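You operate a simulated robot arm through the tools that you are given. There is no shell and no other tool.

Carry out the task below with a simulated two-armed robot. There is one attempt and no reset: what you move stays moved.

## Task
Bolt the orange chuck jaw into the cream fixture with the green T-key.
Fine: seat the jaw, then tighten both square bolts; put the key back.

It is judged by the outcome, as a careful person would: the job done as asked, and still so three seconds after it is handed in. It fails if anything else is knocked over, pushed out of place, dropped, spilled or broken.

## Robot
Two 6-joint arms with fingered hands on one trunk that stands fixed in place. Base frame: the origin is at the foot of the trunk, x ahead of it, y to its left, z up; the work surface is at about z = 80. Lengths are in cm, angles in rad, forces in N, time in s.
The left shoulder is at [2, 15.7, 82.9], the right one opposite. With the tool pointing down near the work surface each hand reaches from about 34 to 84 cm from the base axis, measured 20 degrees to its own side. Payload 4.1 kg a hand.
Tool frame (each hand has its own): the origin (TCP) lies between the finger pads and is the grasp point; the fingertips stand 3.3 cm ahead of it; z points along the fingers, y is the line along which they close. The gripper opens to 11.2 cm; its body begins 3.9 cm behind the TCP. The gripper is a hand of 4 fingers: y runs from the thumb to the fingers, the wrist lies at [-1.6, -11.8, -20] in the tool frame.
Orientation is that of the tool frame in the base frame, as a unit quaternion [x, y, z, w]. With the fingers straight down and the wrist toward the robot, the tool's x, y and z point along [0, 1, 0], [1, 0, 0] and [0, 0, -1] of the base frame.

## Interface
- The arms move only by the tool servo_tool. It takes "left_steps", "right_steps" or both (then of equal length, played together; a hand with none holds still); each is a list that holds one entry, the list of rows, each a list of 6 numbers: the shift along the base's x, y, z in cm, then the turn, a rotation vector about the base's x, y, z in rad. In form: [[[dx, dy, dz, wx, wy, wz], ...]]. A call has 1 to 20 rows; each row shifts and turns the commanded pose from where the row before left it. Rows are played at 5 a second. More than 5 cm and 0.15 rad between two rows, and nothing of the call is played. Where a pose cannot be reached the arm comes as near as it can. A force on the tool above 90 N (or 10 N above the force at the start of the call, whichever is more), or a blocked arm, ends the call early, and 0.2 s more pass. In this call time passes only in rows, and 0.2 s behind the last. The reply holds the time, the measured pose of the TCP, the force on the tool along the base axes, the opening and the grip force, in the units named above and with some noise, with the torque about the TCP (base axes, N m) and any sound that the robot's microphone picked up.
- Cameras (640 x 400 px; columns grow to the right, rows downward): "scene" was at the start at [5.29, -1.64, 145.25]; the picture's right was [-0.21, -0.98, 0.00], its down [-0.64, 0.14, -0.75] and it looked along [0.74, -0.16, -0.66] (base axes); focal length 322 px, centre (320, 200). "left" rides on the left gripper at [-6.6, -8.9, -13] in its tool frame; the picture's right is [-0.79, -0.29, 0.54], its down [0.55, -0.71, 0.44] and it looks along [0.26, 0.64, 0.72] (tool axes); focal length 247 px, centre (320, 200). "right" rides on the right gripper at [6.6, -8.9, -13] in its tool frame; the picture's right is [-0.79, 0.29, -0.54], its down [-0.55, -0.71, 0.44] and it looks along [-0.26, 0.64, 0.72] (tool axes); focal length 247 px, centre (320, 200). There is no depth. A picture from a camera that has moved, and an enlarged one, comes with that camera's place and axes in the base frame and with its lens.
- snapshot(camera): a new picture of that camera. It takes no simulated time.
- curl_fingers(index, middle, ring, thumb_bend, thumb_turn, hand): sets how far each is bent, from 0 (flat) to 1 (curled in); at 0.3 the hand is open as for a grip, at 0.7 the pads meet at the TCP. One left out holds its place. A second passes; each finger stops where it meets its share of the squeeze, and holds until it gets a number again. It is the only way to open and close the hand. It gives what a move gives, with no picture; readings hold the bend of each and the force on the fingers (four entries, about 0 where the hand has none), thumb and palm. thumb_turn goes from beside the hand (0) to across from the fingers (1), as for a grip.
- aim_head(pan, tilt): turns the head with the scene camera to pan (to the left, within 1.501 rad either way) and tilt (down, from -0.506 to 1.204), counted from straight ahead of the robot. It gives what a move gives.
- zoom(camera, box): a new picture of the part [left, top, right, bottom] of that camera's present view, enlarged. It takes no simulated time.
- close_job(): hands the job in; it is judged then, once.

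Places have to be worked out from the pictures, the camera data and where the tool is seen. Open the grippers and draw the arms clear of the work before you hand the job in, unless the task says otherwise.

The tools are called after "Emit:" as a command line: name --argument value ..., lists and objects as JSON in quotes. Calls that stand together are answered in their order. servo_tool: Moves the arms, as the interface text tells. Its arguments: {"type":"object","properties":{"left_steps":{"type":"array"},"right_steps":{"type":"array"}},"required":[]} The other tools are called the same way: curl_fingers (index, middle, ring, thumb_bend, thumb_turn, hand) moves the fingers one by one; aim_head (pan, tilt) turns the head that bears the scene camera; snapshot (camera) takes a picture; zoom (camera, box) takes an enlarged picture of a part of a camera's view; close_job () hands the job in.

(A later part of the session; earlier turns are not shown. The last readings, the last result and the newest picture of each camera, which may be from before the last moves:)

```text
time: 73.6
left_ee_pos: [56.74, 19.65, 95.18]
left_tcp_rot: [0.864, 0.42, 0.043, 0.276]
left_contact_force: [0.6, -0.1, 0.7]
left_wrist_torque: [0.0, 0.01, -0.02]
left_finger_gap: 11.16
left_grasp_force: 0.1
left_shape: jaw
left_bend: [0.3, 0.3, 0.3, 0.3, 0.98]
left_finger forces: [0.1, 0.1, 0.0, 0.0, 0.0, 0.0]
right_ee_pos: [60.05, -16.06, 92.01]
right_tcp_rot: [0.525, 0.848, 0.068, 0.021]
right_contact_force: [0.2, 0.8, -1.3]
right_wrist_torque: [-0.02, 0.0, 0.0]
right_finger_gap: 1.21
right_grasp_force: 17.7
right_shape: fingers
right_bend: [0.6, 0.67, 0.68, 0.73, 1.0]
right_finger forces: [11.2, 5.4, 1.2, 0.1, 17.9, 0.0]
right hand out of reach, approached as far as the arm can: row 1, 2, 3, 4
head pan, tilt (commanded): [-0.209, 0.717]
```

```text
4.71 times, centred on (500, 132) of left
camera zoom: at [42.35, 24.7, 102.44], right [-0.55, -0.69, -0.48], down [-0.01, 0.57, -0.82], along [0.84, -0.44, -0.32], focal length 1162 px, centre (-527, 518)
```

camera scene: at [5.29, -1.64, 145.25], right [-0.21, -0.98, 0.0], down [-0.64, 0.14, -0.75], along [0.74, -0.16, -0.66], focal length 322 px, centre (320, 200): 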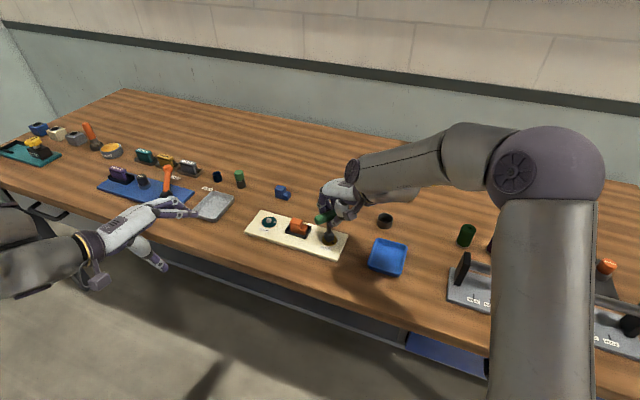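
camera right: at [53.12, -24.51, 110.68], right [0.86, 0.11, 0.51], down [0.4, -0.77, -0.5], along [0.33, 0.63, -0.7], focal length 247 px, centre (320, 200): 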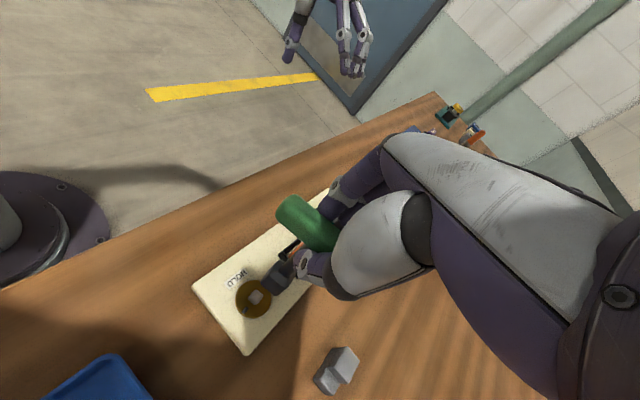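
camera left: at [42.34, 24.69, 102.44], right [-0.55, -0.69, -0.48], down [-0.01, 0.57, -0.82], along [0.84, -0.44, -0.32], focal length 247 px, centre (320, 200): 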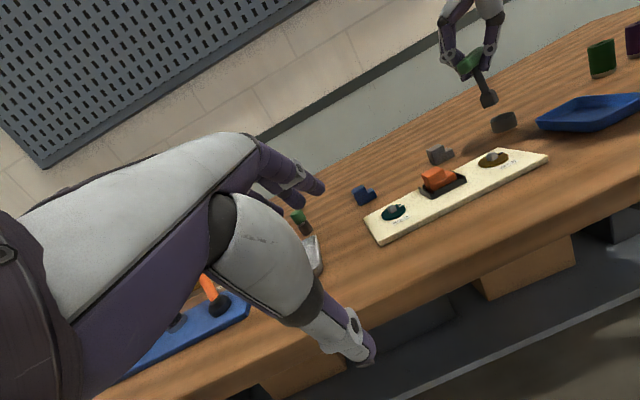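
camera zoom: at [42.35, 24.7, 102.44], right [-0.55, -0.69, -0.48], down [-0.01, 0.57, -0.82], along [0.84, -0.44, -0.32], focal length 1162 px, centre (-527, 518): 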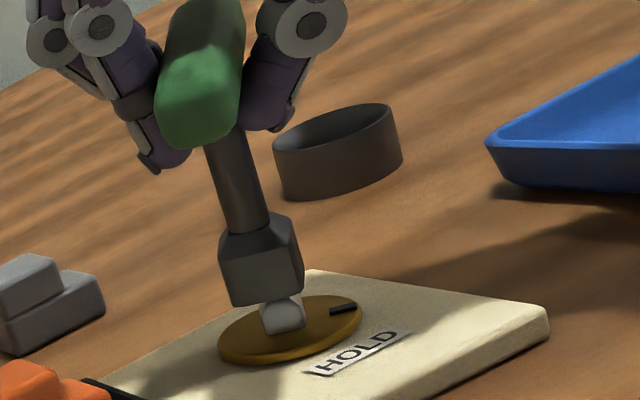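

The key is just off the bolt; vertical lift alone was limited in this arm posture. I rotate back (+) while rising, away from the limit.

Emit:
servo_tool --right_steps '[[[0.05, -0.05, 0.3, 0, 0, 0.08], [0.08, -0.05, 0.4, 0, 0, 0.14], [0.09, -0.05, 0.5, 0, 0, 0.14], [0.09, -0.04, 0.5, 0, 0, 0.14], [0.1, -0.02, 0.3, 0, 0, 0.14], [0.1, 0, 0.3, 0, 0, 0.14]]]'

Emit:
zoom --camera "scene" --box '[306, 185, 356, 257]'

```text
time: 75.0
left_ee_pos: [56.78, 19.65, 94.98]
left_tcp_rot: [0.864, 0.419, 0.043, 0.276]
left_contact_force: [0.2, -0.2, -0.3]
left_wrist_torque: [0.04, -0.01, 0.01]
left_finger_gap: 11.18
left_grasp_force: 0.1
left_shape: jaw
left_bend: [0.3, 0.3, 0.3, 0.3, 0.98]
left_finger forces: [0.0, 0.0, 0.0, 0.1, 0.1, 0.0]
right_ee_pos: [60.52, -16.31, 94.4]
right_tcp_rot: [0.175, 0.982, 0.074, -0.003]
right_contact_force: [-0.1, -0.1, -0.5]
right_wrist_torque: [-0.01, -0.04, -0.03]
right_finger_gap: 1.21
right_grasp_force: 17.3
right_shape: fingers
right_bend: [0.6, 0.67, 0.68, 0.73, 1.0]
right_finger forces: [11.2, 5.1, 1.0, 0.0, 17.6, 0.0]
head pan, tilt (commanded): [-0.209, 0.717]
```

```text
5.56 times, centred on (331, 221) of scene
camera zoom: at [5.27, -1.65, 145.25], right [-0.21, -0.98, 0.0], down [-0.64, 0.14, -0.75], along [0.74, -0.16, -0.66], focal length 1788 px, centre (259, 83)
```

zoom: 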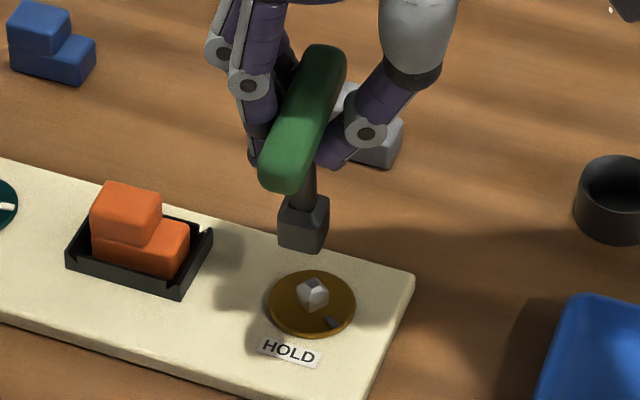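

Mark has turned ≈49°, so ≈55° remain. A +90° ratchet would need a pose beyond reach, so I first explore in free air: rise to z ≈ 97.5 and see whether the hand can rotate down through the troublesome yaw there.

Emit:
servo_tool --right_steps '[[[0, 0, 1.5, 0, 0, 0], [0, 0, 1.6, 0, 0, 0], [0, 0, 0, 0, 0, -0.14], [0, 0, 0, 0, 0, -0.14], [0, 0, 0, 0, 0, -0.14], [0, 0, 0, 0, 0, -0.14], [0, 0, 0, 0, 0, -0.14], [0, 0, 0, 0, 0, -0.14], [0, 0, 0, 0, 0, -0.14]]]'

Emit:
snapshot --camera "scene"

```text
time: 77.0
left_ee_pos: [56.79, 19.7, 95.04]
left_tcp_rot: [0.864, 0.418, 0.042, 0.277]
left_contact_force: [-0.1, 0.0, -0.2]
left_wrist_torque: [-0.02, 0.0, -0.01]
left_finger_gap: 11.2
left_grasp_force: 0.0
left_shape: jaw
left_bend: [0.3, 0.3, 0.3, 0.3, 0.98]
left_finger forces: [0.0, 0.1, 0.0, 0.0, 0.0, 0.0]
right_ee_pos: [61.88, -18.46, 97.91]
right_tcp_rot: [0.579, 0.812, 0.056, 0.039]
right_contact_force: [0.2, 0.9, -0.9]
right_wrist_torque: [0.0, 0.02, 0.01]
right_finger_gap: 1.19
right_grasp_force: 17.3
right_shape: fingers
right_bend: [0.6, 0.67, 0.68, 0.73, 1.0]
right_finger forces: [11.0, 5.1, 1.0, 0.0, 17.6, 0.0]
right hand out of reach, approached as far as the arm can: row 8, 9
head pan, tilt (commanded): [-0.209, 0.717]
```

```text
taken
camera scene: at [5.3, -1.63, 145.24], right [-0.21, -0.98, 0.0], down [-0.64, 0.14, -0.75], along [0.74, -0.16, -0.66], focal length 322 px, centre (320, 200)
```

scene: 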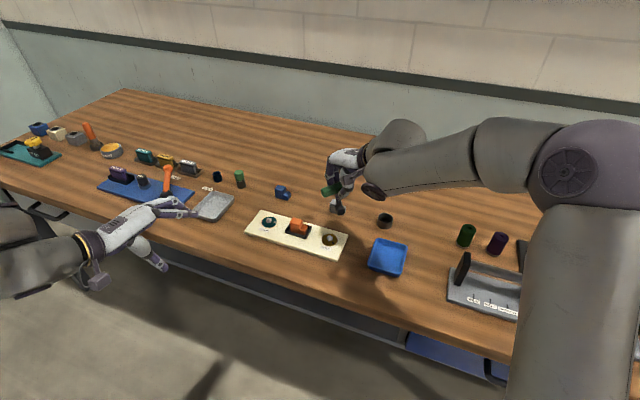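

The elbow reaches its outward limit at this yaw near the bolt, but earlier it could cross this zone farther right. I retrace that path (toward y ≈ -25 and beyond) to switch the arm to its other posture, where the hand can work at negative yaw.

Emit:
servo_tool --right_steps '[[[0.3, -2.2, 0.2, 0, 0, 0], [0.3, -2.3, 0.2, 0, 0, -0.04], [0.3, -2.3, 0.0, 0, 0, -0.05], [0.27, -1.2, -0.1, 0, 0, -0.142], [0.27, -1.2, -0.1, 0, 0, -0.142], [0.27, -1.2, -0.1, 0, 0, -0.142]]]'

Emit:
snapshot --camera "scene"

```text
time: 78.4
left_ee_pos: [56.67, 19.61, 94.99]
left_tcp_rot: [0.864, 0.419, 0.044, 0.276]
left_contact_force: [0.2, 0.1, -0.1]
left_wrist_torque: [-0.02, -0.04, 0.04]
left_finger_gap: 11.2
left_grasp_force: 0.0
left_shape: jaw
left_bend: [0.3, 0.3, 0.3, 0.3, 0.98]
left_finger forces: [0.0, 0.0, 0.1, 0.1, 0.0, 0.0]
right_ee_pos: [63.46, -28.94, 98.16]
right_tcp_rot: [0.768, 0.637, 0.043, 0.053]
right_contact_force: [0.2, -0.1, -0.9]
right_wrist_torque: [0.02, 0.02, 0.03]
right_finger_gap: 1.19
right_grasp_force: 17.2
right_shape: fingers
right_bend: [0.61, 0.67, 0.68, 0.73, 1.0]
right_finger forces: [11.0, 5.1, 0.9, 0.0, 17.6, 0.0]
head pan, tilt (commanded): [-0.209, 0.717]
```

```text
taken
camera scene: at [5.29, -1.65, 145.25], right [-0.21, -0.98, 0.0], down [-0.64, 0.14, -0.75], along [0.74, -0.16, -0.66], focal length 322 px, centre (320, 200)
```

scene: 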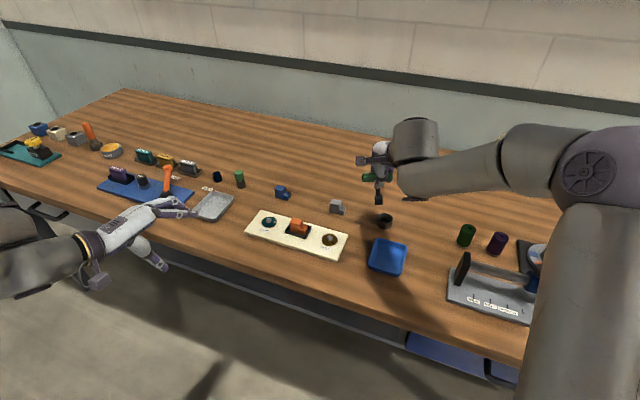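

Crossed without a limit (yaw now ≈ -10°). I continue to about -60° while travelling back over the brown bolt at safe height.

Emit:
servo_tool --right_steps '[[[0, 0.5, 0, 0, 0, -0.145], [0, 0.8, 0, 0, 0, -0.145], [-0.3, 1.5, 0, 0, 0, -0.145], [-0.4, 1.9, 0, 0, 0, -0.145], [-0.5, 2.0, 0, 0, 0, -0.145], [-0.6, 2.0, 0, 0, 0, -0.125], [-0.6, 2.0, 0, 0, 0, 0], [-0.6, 2.0, 0, 0, 0, 0]]]'

Emit:
snapshot --camera "scene"

Emit:
zoom --camera "left" --box '[430, 40, 550, 180]'

```text
time: 80.2
left_ee_pos: [56.81, 19.63, 94.99]
left_tcp_rot: [0.863, 0.42, 0.044, 0.277]
left_contact_force: [0.4, 1.0, -1.0]
left_wrist_torque: [0.03, -0.01, -0.04]
left_finger_gap: 11.17
left_grasp_force: 0.1
left_shape: jaw
left_bend: [0.3, 0.3, 0.3, 0.3, 0.98]
left_finger forces: [0.0, 0.0, 0.1, 0.0, 0.0, 0.0]
right_ee_pos: [60.62, -16.3, 98.11]
right_tcp_rot: [0.962, 0.264, 0.018, 0.067]
right_contact_force: [0.0, 0.1, -1.4]
right_wrist_torque: [0.04, 0.02, -0.01]
right_finger_gap: 1.19
right_grasp_force: 16.7
right_shape: fingers
right_bend: [0.61, 0.67, 0.68, 0.73, 1.0]
right_finger forces: [11.0, 5.1, 0.9, 0.0, 17.6, 0.0]
head pan, tilt (commanded): [-0.209, 0.717]
```

```text
taken
camera scene: at [5.3, -1.67, 145.24], right [-0.21, -0.98, 0.0], down [-0.64, 0.14, -0.75], along [0.74, -0.16, -0.66], focal length 322 px, centre (320, 200)
```

scene: 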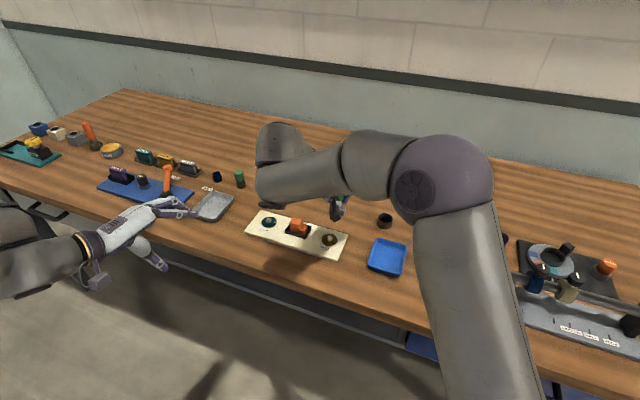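

```text
2.86 times, centred on (490, 110) of left
camera zoom: at [42.35, 24.68, 102.44], right [-0.55, -0.69, -0.48], down [-0.01, 0.57, -0.82], along [0.84, -0.44, -0.32], focal length 706 px, centre (-166, 457)
```

zoom: 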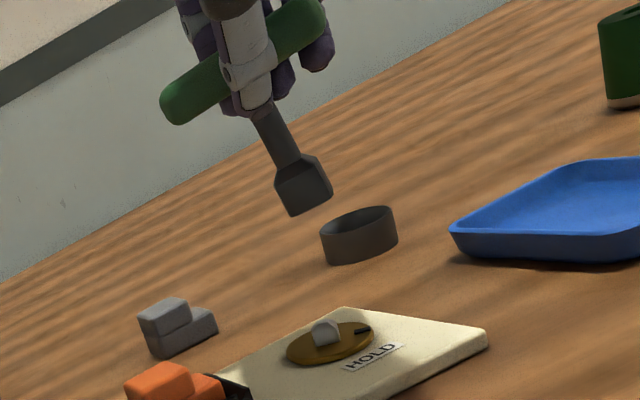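

In this posture the yaw of about -59° is reached over the bolt. The key seems to lean, so I zoom in to measure.

Emit:
zoom --camera "left" --box '[475, 70, 525, 130]'

Emit:
zoom --camera "scene" --box '[310, 180, 360, 230]'

Emit:
zoom --camera "right" --box '[200, 180, 360, 340]'

```text
6.67 times, centred on (500, 100) of left
camera zoom: at [42.35, 24.68, 102.44], right [-0.55, -0.69, -0.48], down [-0.01, 0.57, -0.82], along [0.84, -0.44, -0.32], focal length 1646 px, centre (-880, 867)
```

zoom: 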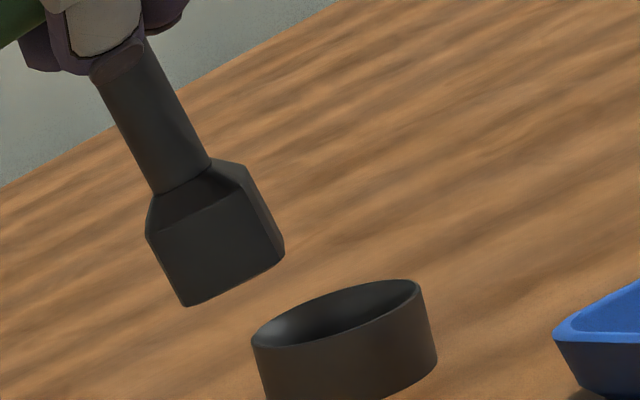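

```text
8.00 times, centred on (335, 205) of scene
camera zoom: at [5.3, -1.67, 145.24], right [-0.21, -0.98, 0.0], down [-0.64, 0.14, -0.75], along [0.74, -0.16, -0.66], focal length 2574 px, centre (200, 160)
```

zoom: 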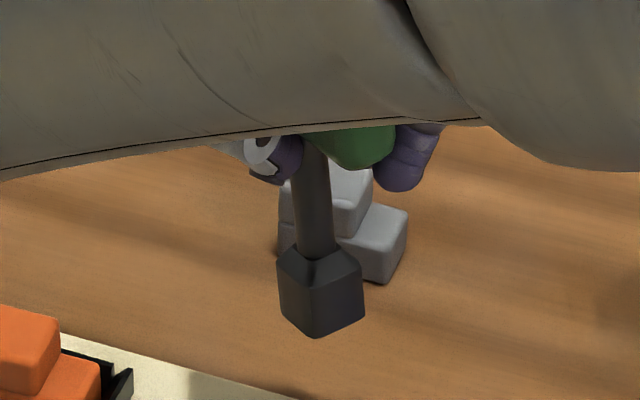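

```text
2.50 times, centred on (280, 260) of right
camera zoom: at [60.75, -3.88, 109.79], right [-0.58, -0.58, 0.57], down [-0.8, 0.27, -0.53], along [0.15, -0.76, -0.63], focal length 617 px, centre (420, 50)
```

zoom: 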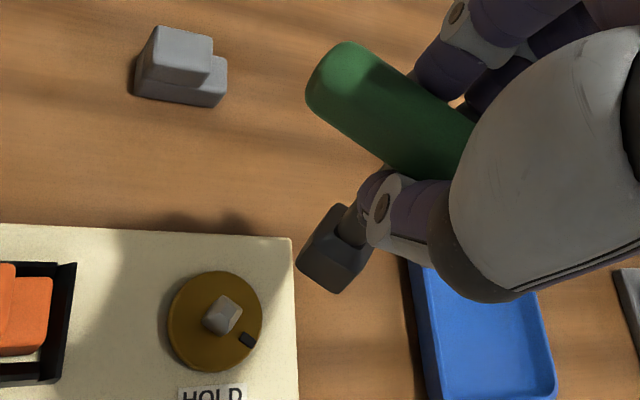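

Solving both views: the key leans ≈8.5° (socket toward -x, slightly -y). I rotate the hand by (0.056, -0.137, 0) to bring it upright and re-measure.

Emit:
servo_tool --right_steps '[[[0, 0, 0, 0.028, -0.068, 0], [0, 0, 0, 0.028, -0.069, 0], [0, 0, -1.5, 0, 0, 0], [0, 0, -1.5, 0, 0, 0]]]'

Emit:
zoom --camera "left" --box '[475, 80, 535, 170]'

Emit:
zoom --camera "scene" --box '[306, 190, 362, 255]'

Emit:
zoom --camera "right" --box '[200, 200, 350, 340]'

```text
time: 81.2
left_ee_pos: [56.75, 19.66, 95.05]
left_tcp_rot: [0.864, 0.419, 0.044, 0.276]
left_contact_force: [-0.3, 0.5, 0.0]
left_wrist_torque: [0.02, 0.01, -0.01]
left_finger_gap: 11.19
left_grasp_force: 0.1
left_shape: jaw
left_bend: [0.3, 0.3, 0.3, 0.3, 0.98]
left_finger forces: [0.0, 0.0, 0.1, 0.0, 0.0, 0.0]
right_ee_pos: [60.53, -16.29, 95.08]
right_tcp_rot: [0.96, 0.258, 0.093, 0.058]
right_contact_force: [0.0, -0.3, -1.8]
right_wrist_torque: [0.0, 0.01, 0.01]
right_finger_gap: 1.17
right_grasp_force: 16.9
right_shape: fingers
right_bend: [0.61, 0.67, 0.68, 0.73, 1.0]
right_finger forces: [10.9, 5.0, 0.9, 0.0, 17.5, 0.0]
head pan, tilt (commanded): [-0.209, 0.717]
```

```text
4.44 times, centred on (505, 125) of left
camera zoom: at [42.34, 24.7, 102.44], right [-0.55, -0.69, -0.48], down [-0.01, 0.57, -0.82], along [0.84, -0.44, -0.32], focal length 1098 px, centre (-502, 533)
```

zoom: 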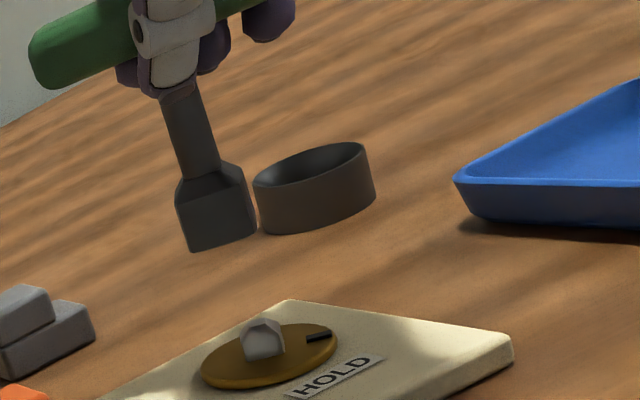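

```text
6.15 times, centred on (334, 222) of scene
camera zoom: at [5.29, -1.64, 145.25], right [-0.21, -0.98, 0.0], down [-0.64, 0.14, -0.75], along [0.74, -0.16, -0.66], focal length 1980 px, centre (234, 62)
```

zoom: 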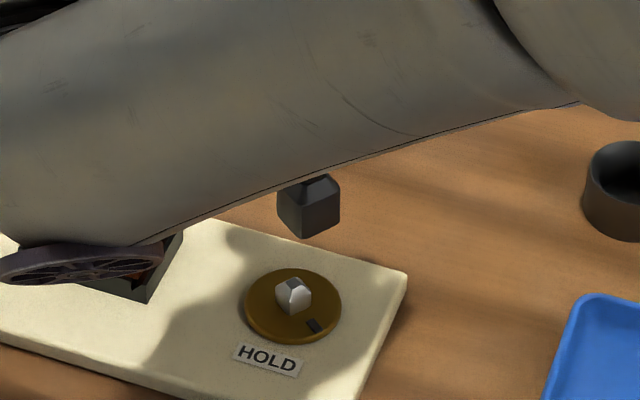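

```text
2.86 times, centred on (275, 270) of right
camera zoom: at [58.96, -4.55, 107.26], right [-0.65, -0.61, 0.45], down [-0.72, 0.3, -0.62], along [0.24, -0.73, -0.64], focal length 706 px, centre (449, 0)
```

zoom: 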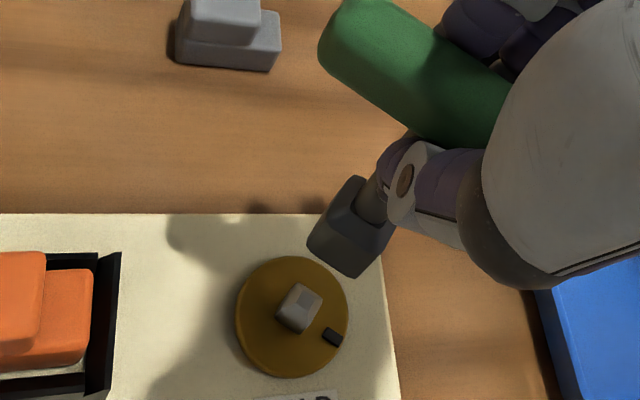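

Upright now. Socket end is at (61.2, -16.72, 86.0) versus bolt (60.5, -15.95), so I shift (-0.7, +0.75), lower 1.5 cm, and then zoom in for yaw.

Emit:
servo_tool --right_steps '[[[-0.35, 0.37, 0, 0, 0, 0], [-0.35, 0.38, 0, 0, 0, 0], [0, 0, -0.8, 0, 0, 0], [0, 0, -0.7, 0, 0, 0]]]'

Emit:
zoom --camera "left" --box '[480, 115, 520, 170]'

Emit:
zoom --camera "scene" --box '[316, 215, 346, 250]'

Emit:
zoom --camera "right" --box '[230, 230, 310, 310]'

```text
time: 82.2
left_ee_pos: [56.82, 19.57, 94.92]
left_tcp_rot: [0.864, 0.419, 0.044, 0.276]
left_contact_force: [0.5, -0.2, 0.8]
left_wrist_torque: [0.02, 0.0, -0.01]
left_finger_gap: 11.16
left_grasp_force: 0.1
left_shape: jaw
left_bend: [0.3, 0.3, 0.3, 0.3, 0.98]
left_finger forces: [0.0, 0.1, 0.0, 0.0, 0.0, 0.0]
right_ee_pos: [59.91, -15.57, 93.46]
right_tcp_rot: [0.96, 0.258, 0.092, 0.057]
right_contact_force: [0.3, -0.5, -1.1]
right_wrist_torque: [0.02, 0.04, -0.01]
right_finger_gap: 1.21
right_grasp_force: 17.5
right_shape: fingers
right_bend: [0.61, 0.67, 0.68, 0.73, 1.0]
right_finger forces: [11.0, 5.0, 0.9, 0.0, 17.6, 0.0]
head pan, tilt (commanded): [-0.209, 0.717]
```

```text
7.27 times, centred on (500, 142) of left
camera zoom: at [42.34, 24.69, 102.44], right [-0.55, -0.69, -0.48], down [-0.01, 0.57, -0.82], along [0.84, -0.44, -0.32], focal length 1796 px, centre (-989, 618)
```

zoom: 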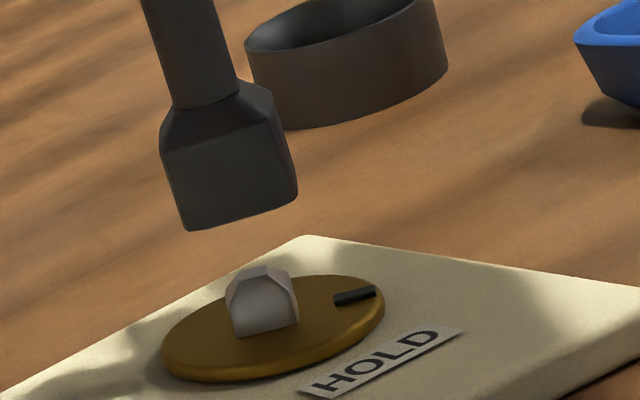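

```text
11.43 times, centred on (331, 232) of scene
camera zoom: at [5.29, -1.64, 145.24], right [-0.21, -0.98, 0.0], down [-0.64, 0.14, -0.75], along [0.74, -0.16, -0.66], focal length 3677 px, centre (194, -171)
```

zoom: 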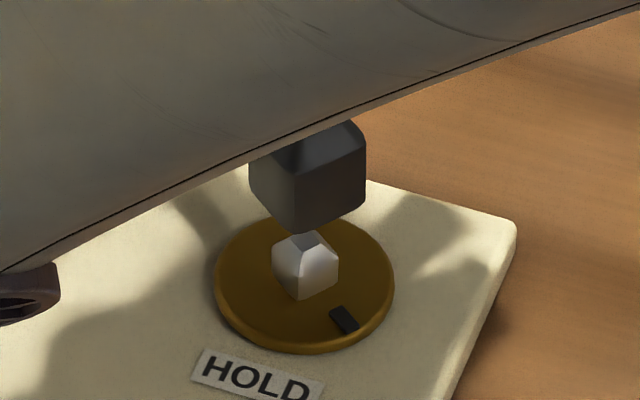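

```text
5.00 times, centred on (270, 270) of right
camera zoom: at [58.26, -3.82, 105.72], right [-0.65, -0.61, 0.45], down [-0.72, 0.3, -0.62], along [0.24, -0.73, -0.64], focal length 1235 px, centre (570, -150)
```

zoom: 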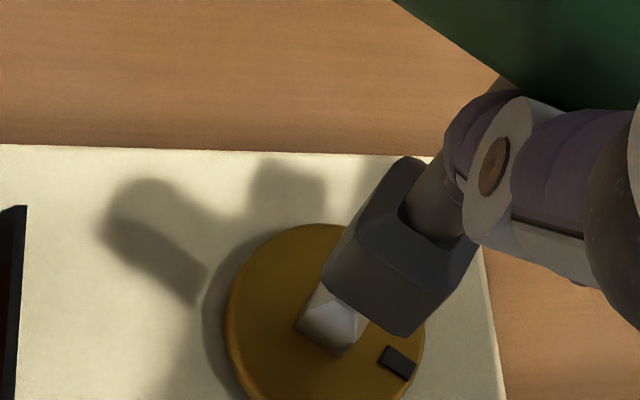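

Yaw agrees within ~3°. A least-squares comparison in both views says the socket is ≈0.16 cm too near (-x). I shift (0.16, -0.05) and lower 1.3 cm.

Emit:
servo_tool --right_steps '[[[0.16, -0.05, 0, 0, 0, 0], [0, 0, -0.7, 0, 0, 0], [0, 0, -0.6, 0, 0, 0]]]'

Emit:
zoom --camera "left" --box '[480, 125, 520, 170]'

Emit:
zoom --camera "scene" --box '[316, 220, 346, 250]'

Emit:
zoom --camera "right" --box '[230, 230, 310, 310]'

```text
time: 83.0
left_ee_pos: [56.63, 19.59, 95.0]
left_tcp_rot: [0.864, 0.42, 0.044, 0.276]
left_contact_force: [0.7, -0.4, 0.4]
left_wrist_torque: [-0.01, 0.01, 0.01]
left_finger_gap: 11.17
left_grasp_force: 0.1
left_shape: jaw
left_bend: [0.3, 0.3, 0.3, 0.3, 0.98]
left_finger forces: [0.1, 0.1, 0.0, 0.0, 0.0, 0.1]
right_ee_pos: [60.02, -15.66, 92.18]
right_tcp_rot: [0.96, 0.257, 0.091, 0.058]
right_contact_force: [0.0, 0.3, -0.7]
right_wrist_torque: [0.01, 0.0, 0.01]
right_finger_gap: 1.18
right_grasp_force: 16.6
right_shape: fingers
right_bend: [0.61, 0.67, 0.68, 0.73, 1.0]
right_finger forces: [11.0, 5.1, 1.0, 0.1, 17.6, 0.1]
head pan, tilt (commanded): [-0.209, 0.717]
```

```text
8.89 times, centred on (500, 148) of left
camera zoom: at [42.34, 24.69, 102.44], right [-0.55, -0.69, -0.48], down [-0.01, 0.57, -0.82], along [0.84, -0.44, -0.32], focal length 2195 px, centre (-1280, 667)
```

zoom: 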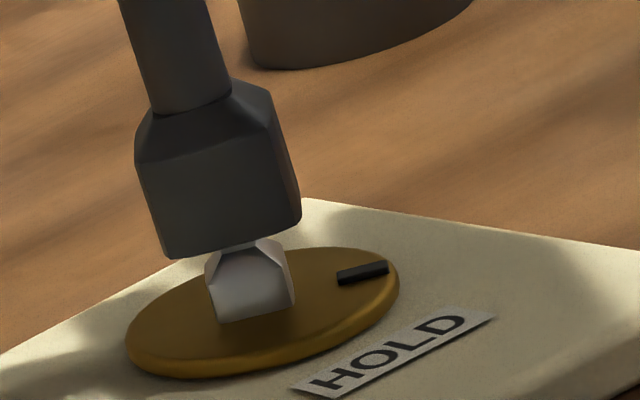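

```text
13.33 times, centred on (331, 235) of scene
camera zoom: at [5.29, -1.64, 145.24], right [-0.21, -0.98, 0.0], down [-0.64, 0.14, -0.75], along [0.74, -0.16, -0.66], focal length 4290 px, centre (173, -267)
```

zoom: 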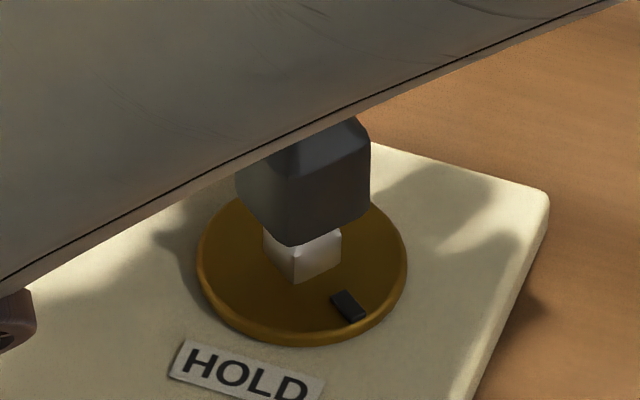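

```text
5.00 times, centred on (270, 270) of right
camera zoom: at [58.44, -3.83, 104.41], right [-0.65, -0.61, 0.46], down [-0.72, 0.3, -0.62], along [0.24, -0.73, -0.64], focal length 1235 px, centre (570, -150)
```

zoom: 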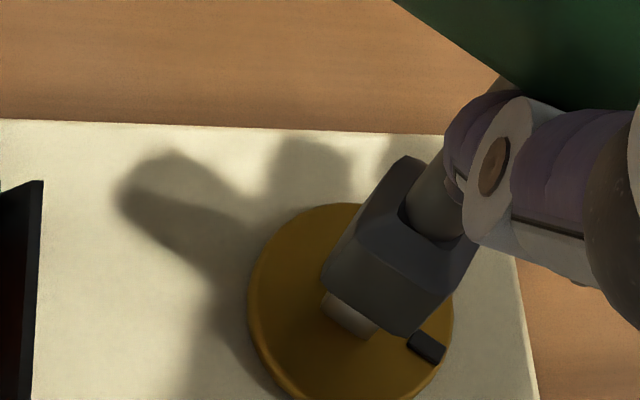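

Remaining offset estimate is only ≈ (0.09, -0.10). I correct it and lower onto the bolt in small steps.

Emit:
servo_tool --right_steps '[[[-0.08, 0.09, 0, 0, 0, 0], [0, 0, -0.3, 0, 0, 0], [0, 0, -0.25, 0, 0, 0]]]'

Emit:
zoom --camera "left" --box '[480, 125, 520, 170]'

Emit:
zoom --camera "scene" --box '[316, 220, 346, 250]'

```text
time: 83.8
left_ee_pos: [56.74, 19.66, 94.97]
left_tcp_rot: [0.864, 0.419, 0.044, 0.277]
left_contact_force: [0.1, -0.1, 0.6]
left_wrist_torque: [-0.03, 0.0, -0.01]
left_finger_gap: 11.18
left_grasp_force: 0.0
left_shape: jaw
left_bend: [0.3, 0.3, 0.3, 0.3, 0.98]
left_finger forces: [0.0, 0.0, 0.0, 0.0, 0.0, 0.1]
right_ee_pos: [59.88, -15.59, 91.57]
right_tcp_rot: [0.96, 0.258, 0.091, 0.058]
right_contact_force: [-1.3, 0.8, -1.6]
right_wrist_torque: [0.0, 0.0, -0.03]
right_finger_gap: 1.2
right_grasp_force: 16.8
right_shape: fingers
right_bend: [0.61, 0.67, 0.68, 0.73, 1.0]
right_finger forces: [11.0, 5.1, 0.9, 0.1, 17.7, 0.0]
head pan, tilt (commanded): [-0.209, 0.717]
```

```text
8.89 times, centred on (500, 148) of left
camera zoom: at [42.34, 24.69, 102.44], right [-0.55, -0.69, -0.48], down [-0.01, 0.57, -0.82], along [0.84, -0.44, -0.32], focal length 2195 px, centre (-1280, 667)
```

zoom: 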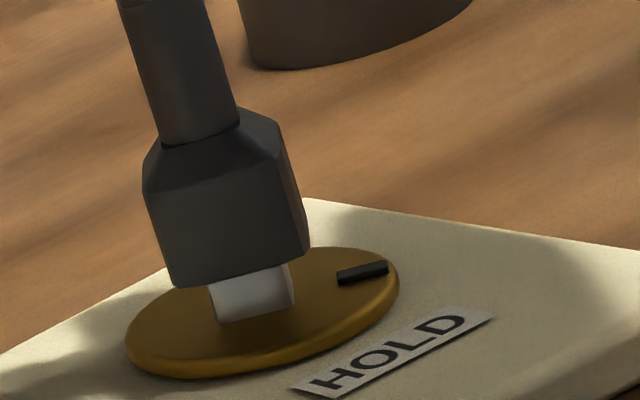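

```text
13.33 times, centred on (331, 235) of scene
camera zoom: at [5.29, -1.64, 145.24], right [-0.21, -0.98, 0.0], down [-0.64, 0.14, -0.75], along [0.74, -0.16, -0.66], focal length 4290 px, centre (173, -267)
```

zoom: 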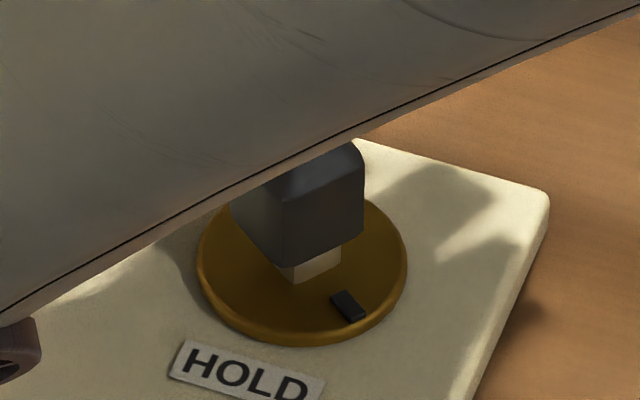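

Both views indicate the socket is still ~6° counter-clockwise of the bolt's square. I rotate -0.1 rad about the key axis and continue lowering.

Emit:
servo_tool --right_steps '[[[0.04, 0.065, 0, 0, 0, -0.1], [0, 0, -0.15, 0, 0, 0], [0, 0, -0.15, 0, 0, 0]]]'

Emit:
zoom --camera "left" --box '[480, 125, 520, 170]'

Emit:
zoom --camera "scene" --box '[316, 220, 346, 250]'

```text
time: 84.6
left_ee_pos: [56.73, 19.66, 95.0]
left_tcp_rot: [0.864, 0.419, 0.044, 0.275]
left_contact_force: [0.8, 0.6, 0.0]
left_wrist_torque: [0.03, 0.01, 0.01]
left_finger_gap: 11.17
left_grasp_force: 0.1
left_shape: jaw
left_bend: [0.3, 0.3, 0.3, 0.3, 0.98]
left_finger forces: [0.0, 0.0, 0.0, 0.1, 0.1, 0.0]
right_ee_pos: [59.89, -15.37, 91.35]
right_tcp_rot: [0.972, 0.209, 0.089, 0.062]
right_contact_force: [0.8, -0.6, -1.2]
right_wrist_torque: [0.01, -0.02, 0.02]
right_finger_gap: 1.21
right_grasp_force: 17.1
right_shape: fingers
right_bend: [0.61, 0.67, 0.68, 0.73, 1.0]
right_finger forces: [10.9, 4.9, 0.7, 0.1, 17.6, 0.0]
head pan, tilt (commanded): [-0.209, 0.717]
```

```text
8.89 times, centred on (500, 148) of left
camera zoom: at [42.34, 24.69, 102.44], right [-0.55, -0.69, -0.48], down [-0.01, 0.57, -0.82], along [0.84, -0.44, -0.32], focal length 2195 px, centre (-1280, 667)
```

zoom: 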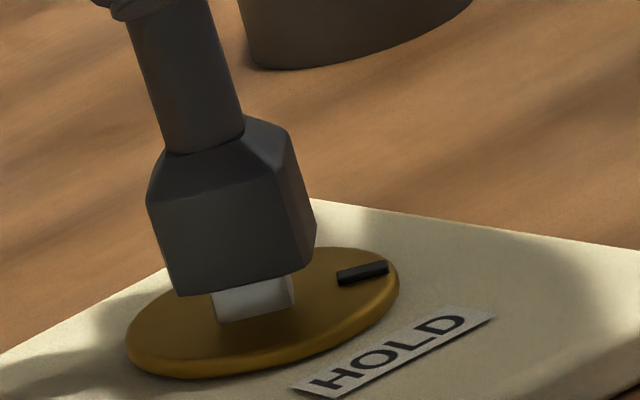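

```text
13.33 times, centred on (331, 235) of scene
camera zoom: at [5.29, -1.64, 145.24], right [-0.21, -0.98, 0.0], down [-0.64, 0.14, -0.75], along [0.74, -0.16, -0.66], focal length 4290 px, centre (173, -267)
```

zoom: 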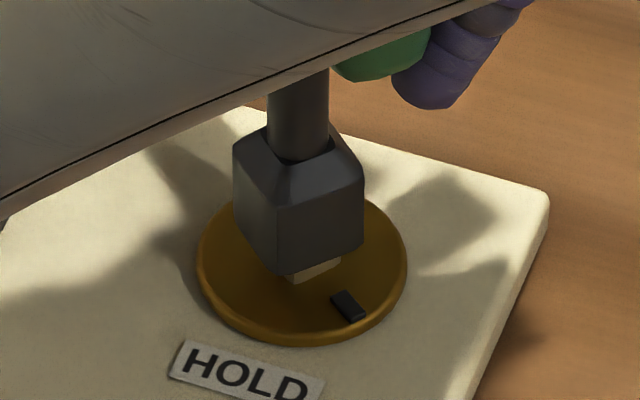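

Yaw now matches. The socket drifted ≈ (0.06, 0.16) during the turn, so I shift back and lower further.

Emit:
servo_tool --right_steps '[[[-0.06, -0.15, 0, 0, 0, 0], [0, 0, -0.12, 0, 0, 0], [0, 0, -0.12, 0, 0, 0]]]'

Emit:
zoom --camera "left" --box '[480, 125, 520, 170]'

Emit:
zoom --camera "scene" --box '[316, 220, 346, 250]'

```text
time: 85.4
left_ee_pos: [56.7, 19.55, 95.04]
left_tcp_rot: [0.864, 0.419, 0.043, 0.276]
left_contact_force: [-0.7, 0.2, 0.1]
left_wrist_torque: [0.02, 0.01, -0.02]
left_finger_gap: 11.2
left_grasp_force: 0.0
left_shape: jaw
left_bend: [0.3, 0.3, 0.3, 0.3, 0.98]
left_finger forces: [0.0, 0.0, 0.0, 0.1, 0.0, 0.0]
right_ee_pos: [59.98, -15.55, 91.2]
right_tcp_rot: [0.972, 0.21, 0.089, 0.063]
right_contact_force: [0.2, 0.0, -1.5]
right_wrist_torque: [0.01, -0.03, 0.04]
right_finger_gap: 1.2
right_grasp_force: 17.6
right_shape: fingers
right_bend: [0.61, 0.67, 0.68, 0.73, 1.0]
right_finger forces: [10.9, 5.1, 1.0, 0.0, 17.6, 0.0]
head pan, tilt (commanded): [-0.209, 0.717]
```

```text
8.89 times, centred on (500, 148) of left
camera zoom: at [42.34, 24.7, 102.44], right [-0.55, -0.69, -0.48], down [-0.01, 0.57, -0.82], along [0.84, -0.44, -0.32], focal length 2195 px, centre (-1280, 667)
```

zoom: 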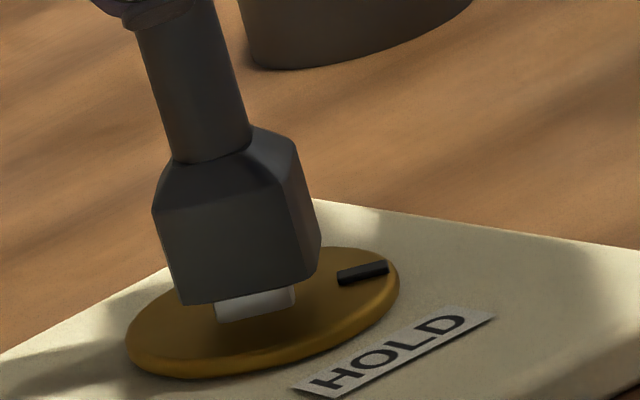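

```text
13.33 times, centred on (331, 235) of scene
camera zoom: at [5.3, -1.64, 145.24], right [-0.21, -0.98, 0.0], down [-0.64, 0.14, -0.75], along [0.74, -0.16, -0.66], focal length 4290 px, centre (173, -267)
```

zoom: 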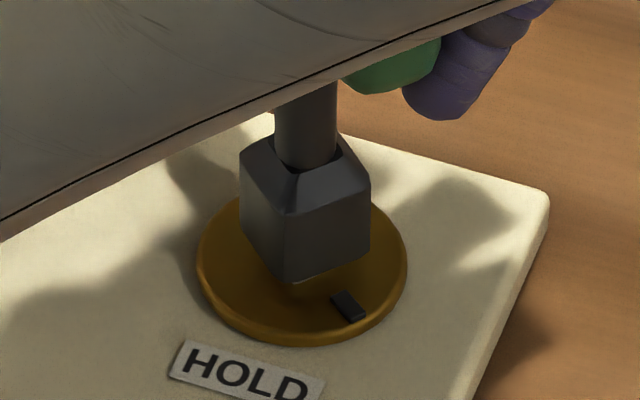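

It is sliding down around the bolt without force. I continue to the bottom.

Emit:
servo_tool --right_steps '[[[0, 0, -0.15, 0, 0, 0], [0, 0, -0.15, 0, 0, 0]]]'

Emit:
servo_tool --right_steps '[[[0, 0, -0.12, 0, 0, 0], [0, 0, -0.12, 0, 0, 0]]]'

Emit:
zoom --camera "left" --box '[480, 125, 520, 170]'

Emit:
zoom --camera "scene" --box '[316, 220, 346, 250]'

```text
time: 86.0
left_ee_pos: [56.78, 19.66, 94.94]
left_tcp_rot: [0.864, 0.419, 0.044, 0.276]
left_contact_force: [-0.4, 0.3, 0.4]
left_wrist_torque: [-0.01, 0.0, -0.04]
left_finger_gap: 11.15
left_grasp_force: 0.1
left_shape: jaw
left_bend: [0.3, 0.3, 0.3, 0.3, 0.98]
left_finger forces: [0.1, 0.1, 0.0, 0.1, 0.1, 0.0]
right_ee_pos: [59.95, -15.59, 90.74]
right_tcp_rot: [0.972, 0.209, 0.089, 0.062]
right_contact_force: [0.8, 0.5, -1.1]
right_wrist_torque: [0.06, -0.03, 0.02]
right_finger_gap: 1.19
right_grasp_force: 16.7
right_shape: fingers
right_bend: [0.61, 0.67, 0.68, 0.73, 1.0]
right_finger forces: [10.9, 5.1, 1.1, 0.0, 17.7, 0.1]
head pan, tilt (commanded): [-0.209, 0.717]
```

```text
time: 86.6
left_ee_pos: [56.76, 19.64, 95.02]
left_tcp_rot: [0.864, 0.419, 0.043, 0.276]
left_contact_force: [-0.5, -0.5, 0.1]
left_wrist_torque: [0.02, -0.01, 0.03]
left_finger_gap: 11.17
left_grasp_force: 0.1
left_shape: jaw
left_bend: [0.3, 0.3, 0.3, 0.3, 0.98]
left_finger forces: [0.1, 0.0, 0.1, 0.0, 0.0, 0.0]
right_ee_pos: [59.9, -15.64, 90.64]
right_tcp_rot: [0.972, 0.21, 0.088, 0.062]
right_contact_force: [0.0, 0.1, -1.5]
right_wrist_torque: [0.04, -0.02, 0.03]
right_finger_gap: 1.19
right_grasp_force: 17.8
right_shape: fingers
right_bend: [0.61, 0.67, 0.68, 0.73, 1.0]
right_finger forces: [10.9, 5.2, 1.0, 0.1, 17.7, 0.0]
head pan, tilt (commanded): [-0.209, 0.717]
```

```text
8.89 times, centred on (500, 148) of left
camera zoom: at [42.34, 24.7, 102.44], right [-0.55, -0.69, -0.48], down [-0.01, 0.57, -0.82], along [0.84, -0.44, -0.32], focal length 2195 px, centre (-1280, 667)
```

zoom: 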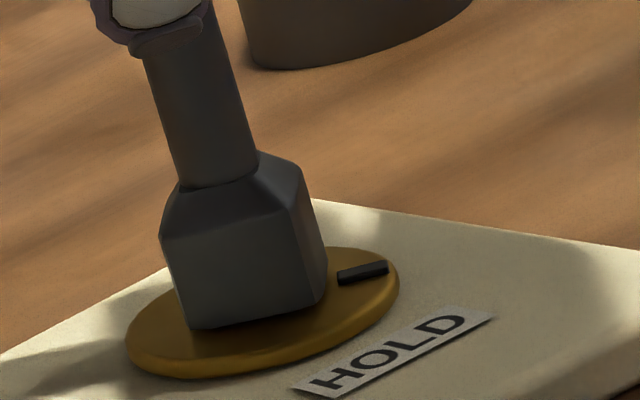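

```text
13.33 times, centred on (331, 235) of scene
camera zoom: at [5.3, -1.64, 145.24], right [-0.21, -0.98, 0.0], down [-0.64, 0.14, -0.75], along [0.74, -0.16, -0.66], focal length 4290 px, centre (173, -267)
```

zoom: 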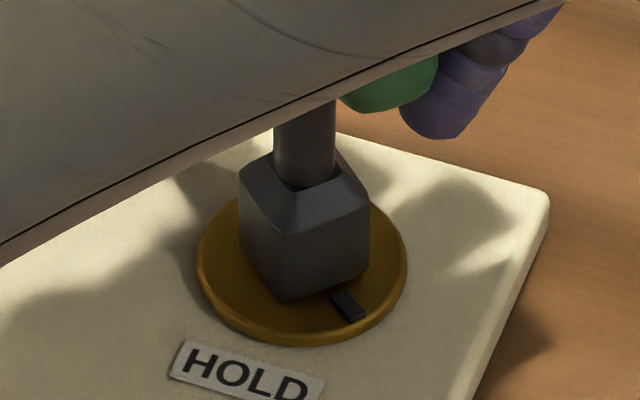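

The socket is fully on the bolt. I turn clockwise about the bolt axis: three rows first.

Emit:
servo_tool --right_steps '[[[0.062, 0.081, 0, 0, 0, -0.14], [0.072, 0.071, 0, 0, 0, -0.14], [0.083, 0.062, 0, 0, 0, -0.14]]]'

Emit:
zoom --camera "left" --box '[475, 100, 525, 175]'

Emit:
zoom --camera "scene" --box '[306, 205, 356, 255]'

```text
time: 87.4
left_ee_pos: [56.7, 19.65, 94.9]
left_tcp_rot: [0.864, 0.419, 0.044, 0.277]
left_contact_force: [-1.0, -0.5, -0.3]
left_wrist_torque: [0.03, -0.01, 0.01]
left_finger_gap: 11.18
left_grasp_force: 0.1
left_shape: jaw
left_bend: [0.3, 0.3, 0.3, 0.3, 0.98]
left_finger forces: [0.0, 0.1, 0.0, 0.0, 0.0, 0.0]
right_ee_pos: [60.12, -15.46, 90.61]
right_tcp_rot: [0.994, 0.002, 0.074, 0.079]
right_contact_force: [1.9, 1.0, -1.8]
right_wrist_torque: [0.1, -0.11, 0.02]
right_finger_gap: 1.17
right_grasp_force: 18.5
right_shape: fingers
right_bend: [0.61, 0.67, 0.68, 0.73, 1.0]
right_finger forces: [10.2, 5.9, 1.6, 0.1, 18.4, 0.0]
head pan, tilt (commanded): [-0.209, 0.717]
```

```text
5.33 times, centred on (500, 138) of left
camera zoom: at [42.34, 24.69, 102.44], right [-0.55, -0.69, -0.48], down [-0.01, 0.57, -0.82], along [0.84, -0.44, -0.32], focal length 1317 px, centre (-640, 533)
```

zoom: 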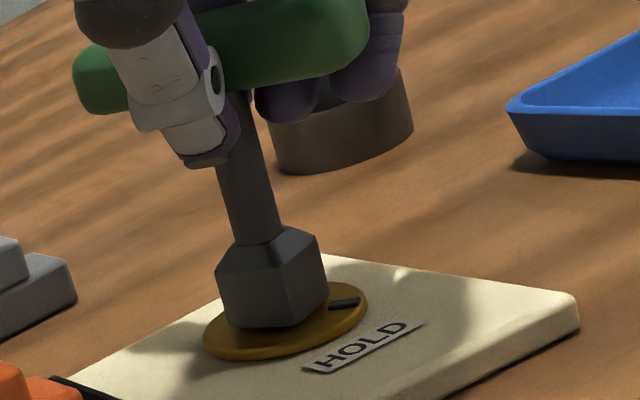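

```text
8.00 times, centred on (331, 230) of scene
camera zoom: at [5.29, -1.65, 145.24], right [-0.21, -0.98, 0.0], down [-0.64, 0.14, -0.75], along [0.74, -0.16, -0.66], focal length 2574 px, centre (232, -40)
```

zoom: 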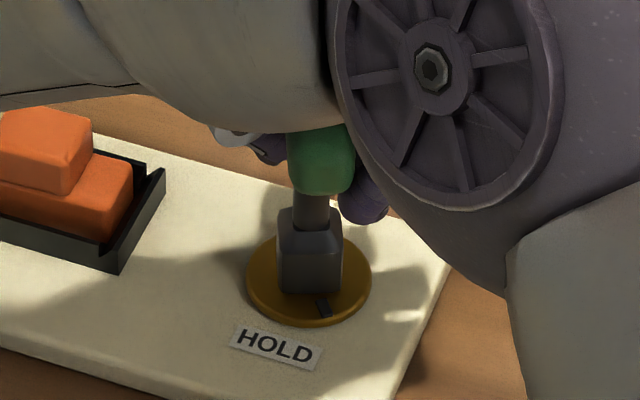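

The mark moved to ≈ -174° (goal ≈ -213°). I continue in pairs of rows, watching reach.

Emit:
servo_tool --right_steps '[[[0.089, 0.049, 0, 0, 0, -0.14], [0.095, 0.036, 0, 0, 0, -0.14]]]'

Emit:
zoom --camera "left" --box '[475, 100, 525, 175]'

Emit:
zoom --camera "scene" --box '[306, 205, 356, 255]'

```text
time: 88.0
left_ee_pos: [56.82, 19.51, 95.0]
left_tcp_rot: [0.864, 0.42, 0.042, 0.276]
left_contact_force: [0.2, 0.0, -0.5]
left_wrist_torque: [0.0, 0.02, -0.02]
left_finger_gap: 11.18
left_grasp_force: 0.1
left_shape: jaw
left_bend: [0.3, 0.3, 0.3, 0.3, 0.98]
left_finger forces: [0.0, 0.0, 0.1, 0.0, 0.0, 0.1]
right_ee_pos: [60.26, -15.28, 90.62]
right_tcp_rot: [0.985, -0.137, 0.063, 0.089]
right_contact_force: [2.9, 0.6, 0.3]
right_wrist_torque: [0.09, -0.14, 0.17]
right_finger_gap: 1.16
right_grasp_force: 18.7
right_shape: fingers
right_bend: [0.61, 0.67, 0.67, 0.73, 1.0]
right_finger forces: [9.1, 6.2, 2.1, 0.0, 19.3, 0.0]
head pan, tilt (commanded): [-0.209, 0.717]
```

```text
5.33 times, centred on (500, 138) of left
camera zoom: at [42.34, 24.69, 102.44], right [-0.55, -0.69, -0.48], down [-0.01, 0.57, -0.82], along [0.84, -0.44, -0.32], focal length 1317 px, centre (-640, 533)
```

zoom: 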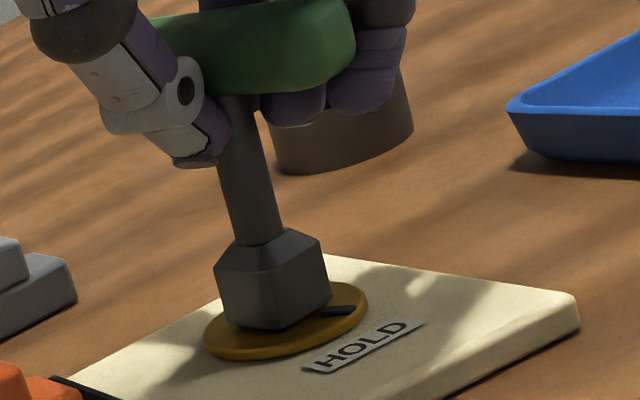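

```text
8.00 times, centred on (331, 230) of scene
camera zoom: at [5.29, -1.65, 145.24], right [-0.21, -0.98, 0.0], down [-0.64, 0.14, -0.75], along [0.74, -0.16, -0.66], focal length 2574 px, centre (232, -40)
```

zoom: 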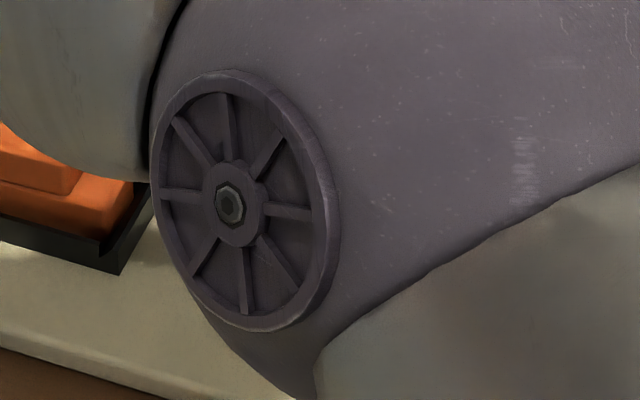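

The mark is now near -192° by the left view (goal ≈ -213°). Two more rows.

Emit:
servo_tool --right_steps '[[[0.1, 0.022, 0, 0, 0, -0.14], [0.101, 0.008, 0, 0, 0, -0.14]]]'

Emit:
zoom --camera "left" --box '[475, 100, 525, 175]'

Emit:
snapshot --camera "right"

```text
time: 88.6
left_ee_pos: [56.77, 19.57, 95.02]
left_tcp_rot: [0.864, 0.418, 0.043, 0.277]
left_contact_force: [-0.1, 0.1, 0.1]
left_wrist_torque: [-0.01, 0.02, -0.01]
left_finger_gap: 11.18
left_grasp_force: 0.1
left_shape: jaw
left_bend: [0.3, 0.3, 0.3, 0.3, 0.98]
left_finger forces: [0.0, 0.0, 0.0, 0.0, 0.0, 0.0]
right_ee_pos: [60.47, -15.33, 90.54]
right_tcp_rot: [0.956, -0.273, 0.052, 0.095]
right_contact_force: [5.1, 1.7, 4.2]
right_wrist_torque: [0.13, -0.24, 0.22]
right_finger_gap: 1.11
right_grasp_force: 20.7
right_shape: fingers
right_bend: [0.61, 0.67, 0.67, 0.73, 1.0]
right_finger forces: [8.6, 6.6, 2.7, 0.0, 22.5, 0.1]
head pan, tilt (commanded): [-0.209, 0.717]
```

```text
5.33 times, centred on (500, 138) of left
camera zoom: at [42.34, 24.69, 102.44], right [-0.55, -0.69, -0.48], down [-0.01, 0.57, -0.82], along [0.84, -0.44, -0.32], focal length 1317 px, centre (-640, 533)
```

zoom: 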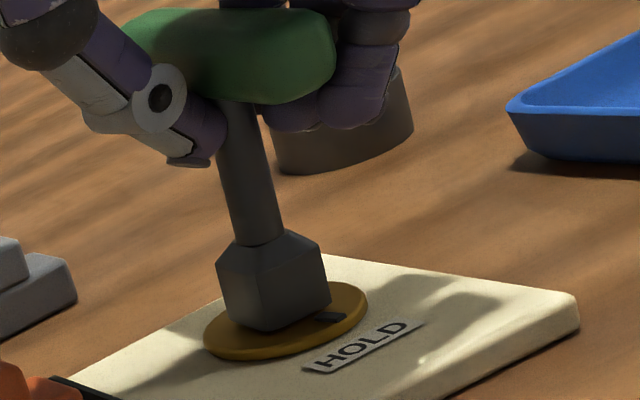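

```text
taken
camera right: at [69.98, -8.52, 102.86], right [-0.85, 0.28, 0.45], down [-0.07, 0.78, -0.62], along [-0.53, -0.56, -0.64], focal length 247 px, centre (320, 200)
```

right: 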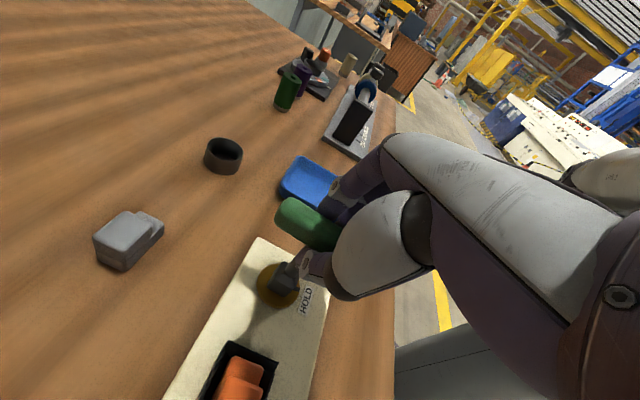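

Yaw reached ≈ -121° and the mark is near -205°. I zoom with the hand camera to judge mark versus HOLD label.

Emit:
zoom --camera "right" --box '[240, 250, 330, 330]'

Emit:
zoom --camera "left" --box '[485, 140, 520, 175]'

```text
5.00 times, centred on (285, 290) of right
camera zoom: at [69.98, -8.52, 102.86], right [-0.85, 0.28, 0.45], down [-0.07, 0.78, -0.62], along [-0.53, -0.56, -0.64], focal length 1235 px, centre (495, -250)
```

zoom: 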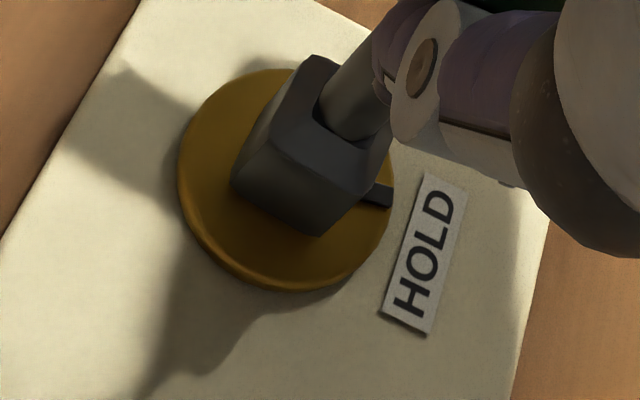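

```text
11.43 times, centred on (502, 158) of left
camera zoom: at [42.34, 24.69, 102.44], right [-0.55, -0.69, -0.48], down [-0.01, 0.57, -0.82], along [0.84, -0.44, -0.32], focal length 2823 px, centre (-1766, 686)
```

zoom: 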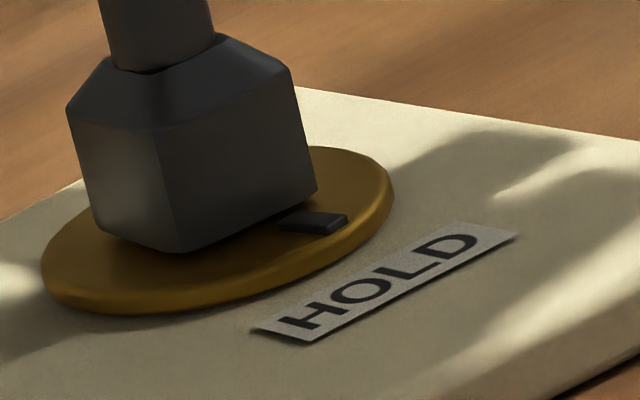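

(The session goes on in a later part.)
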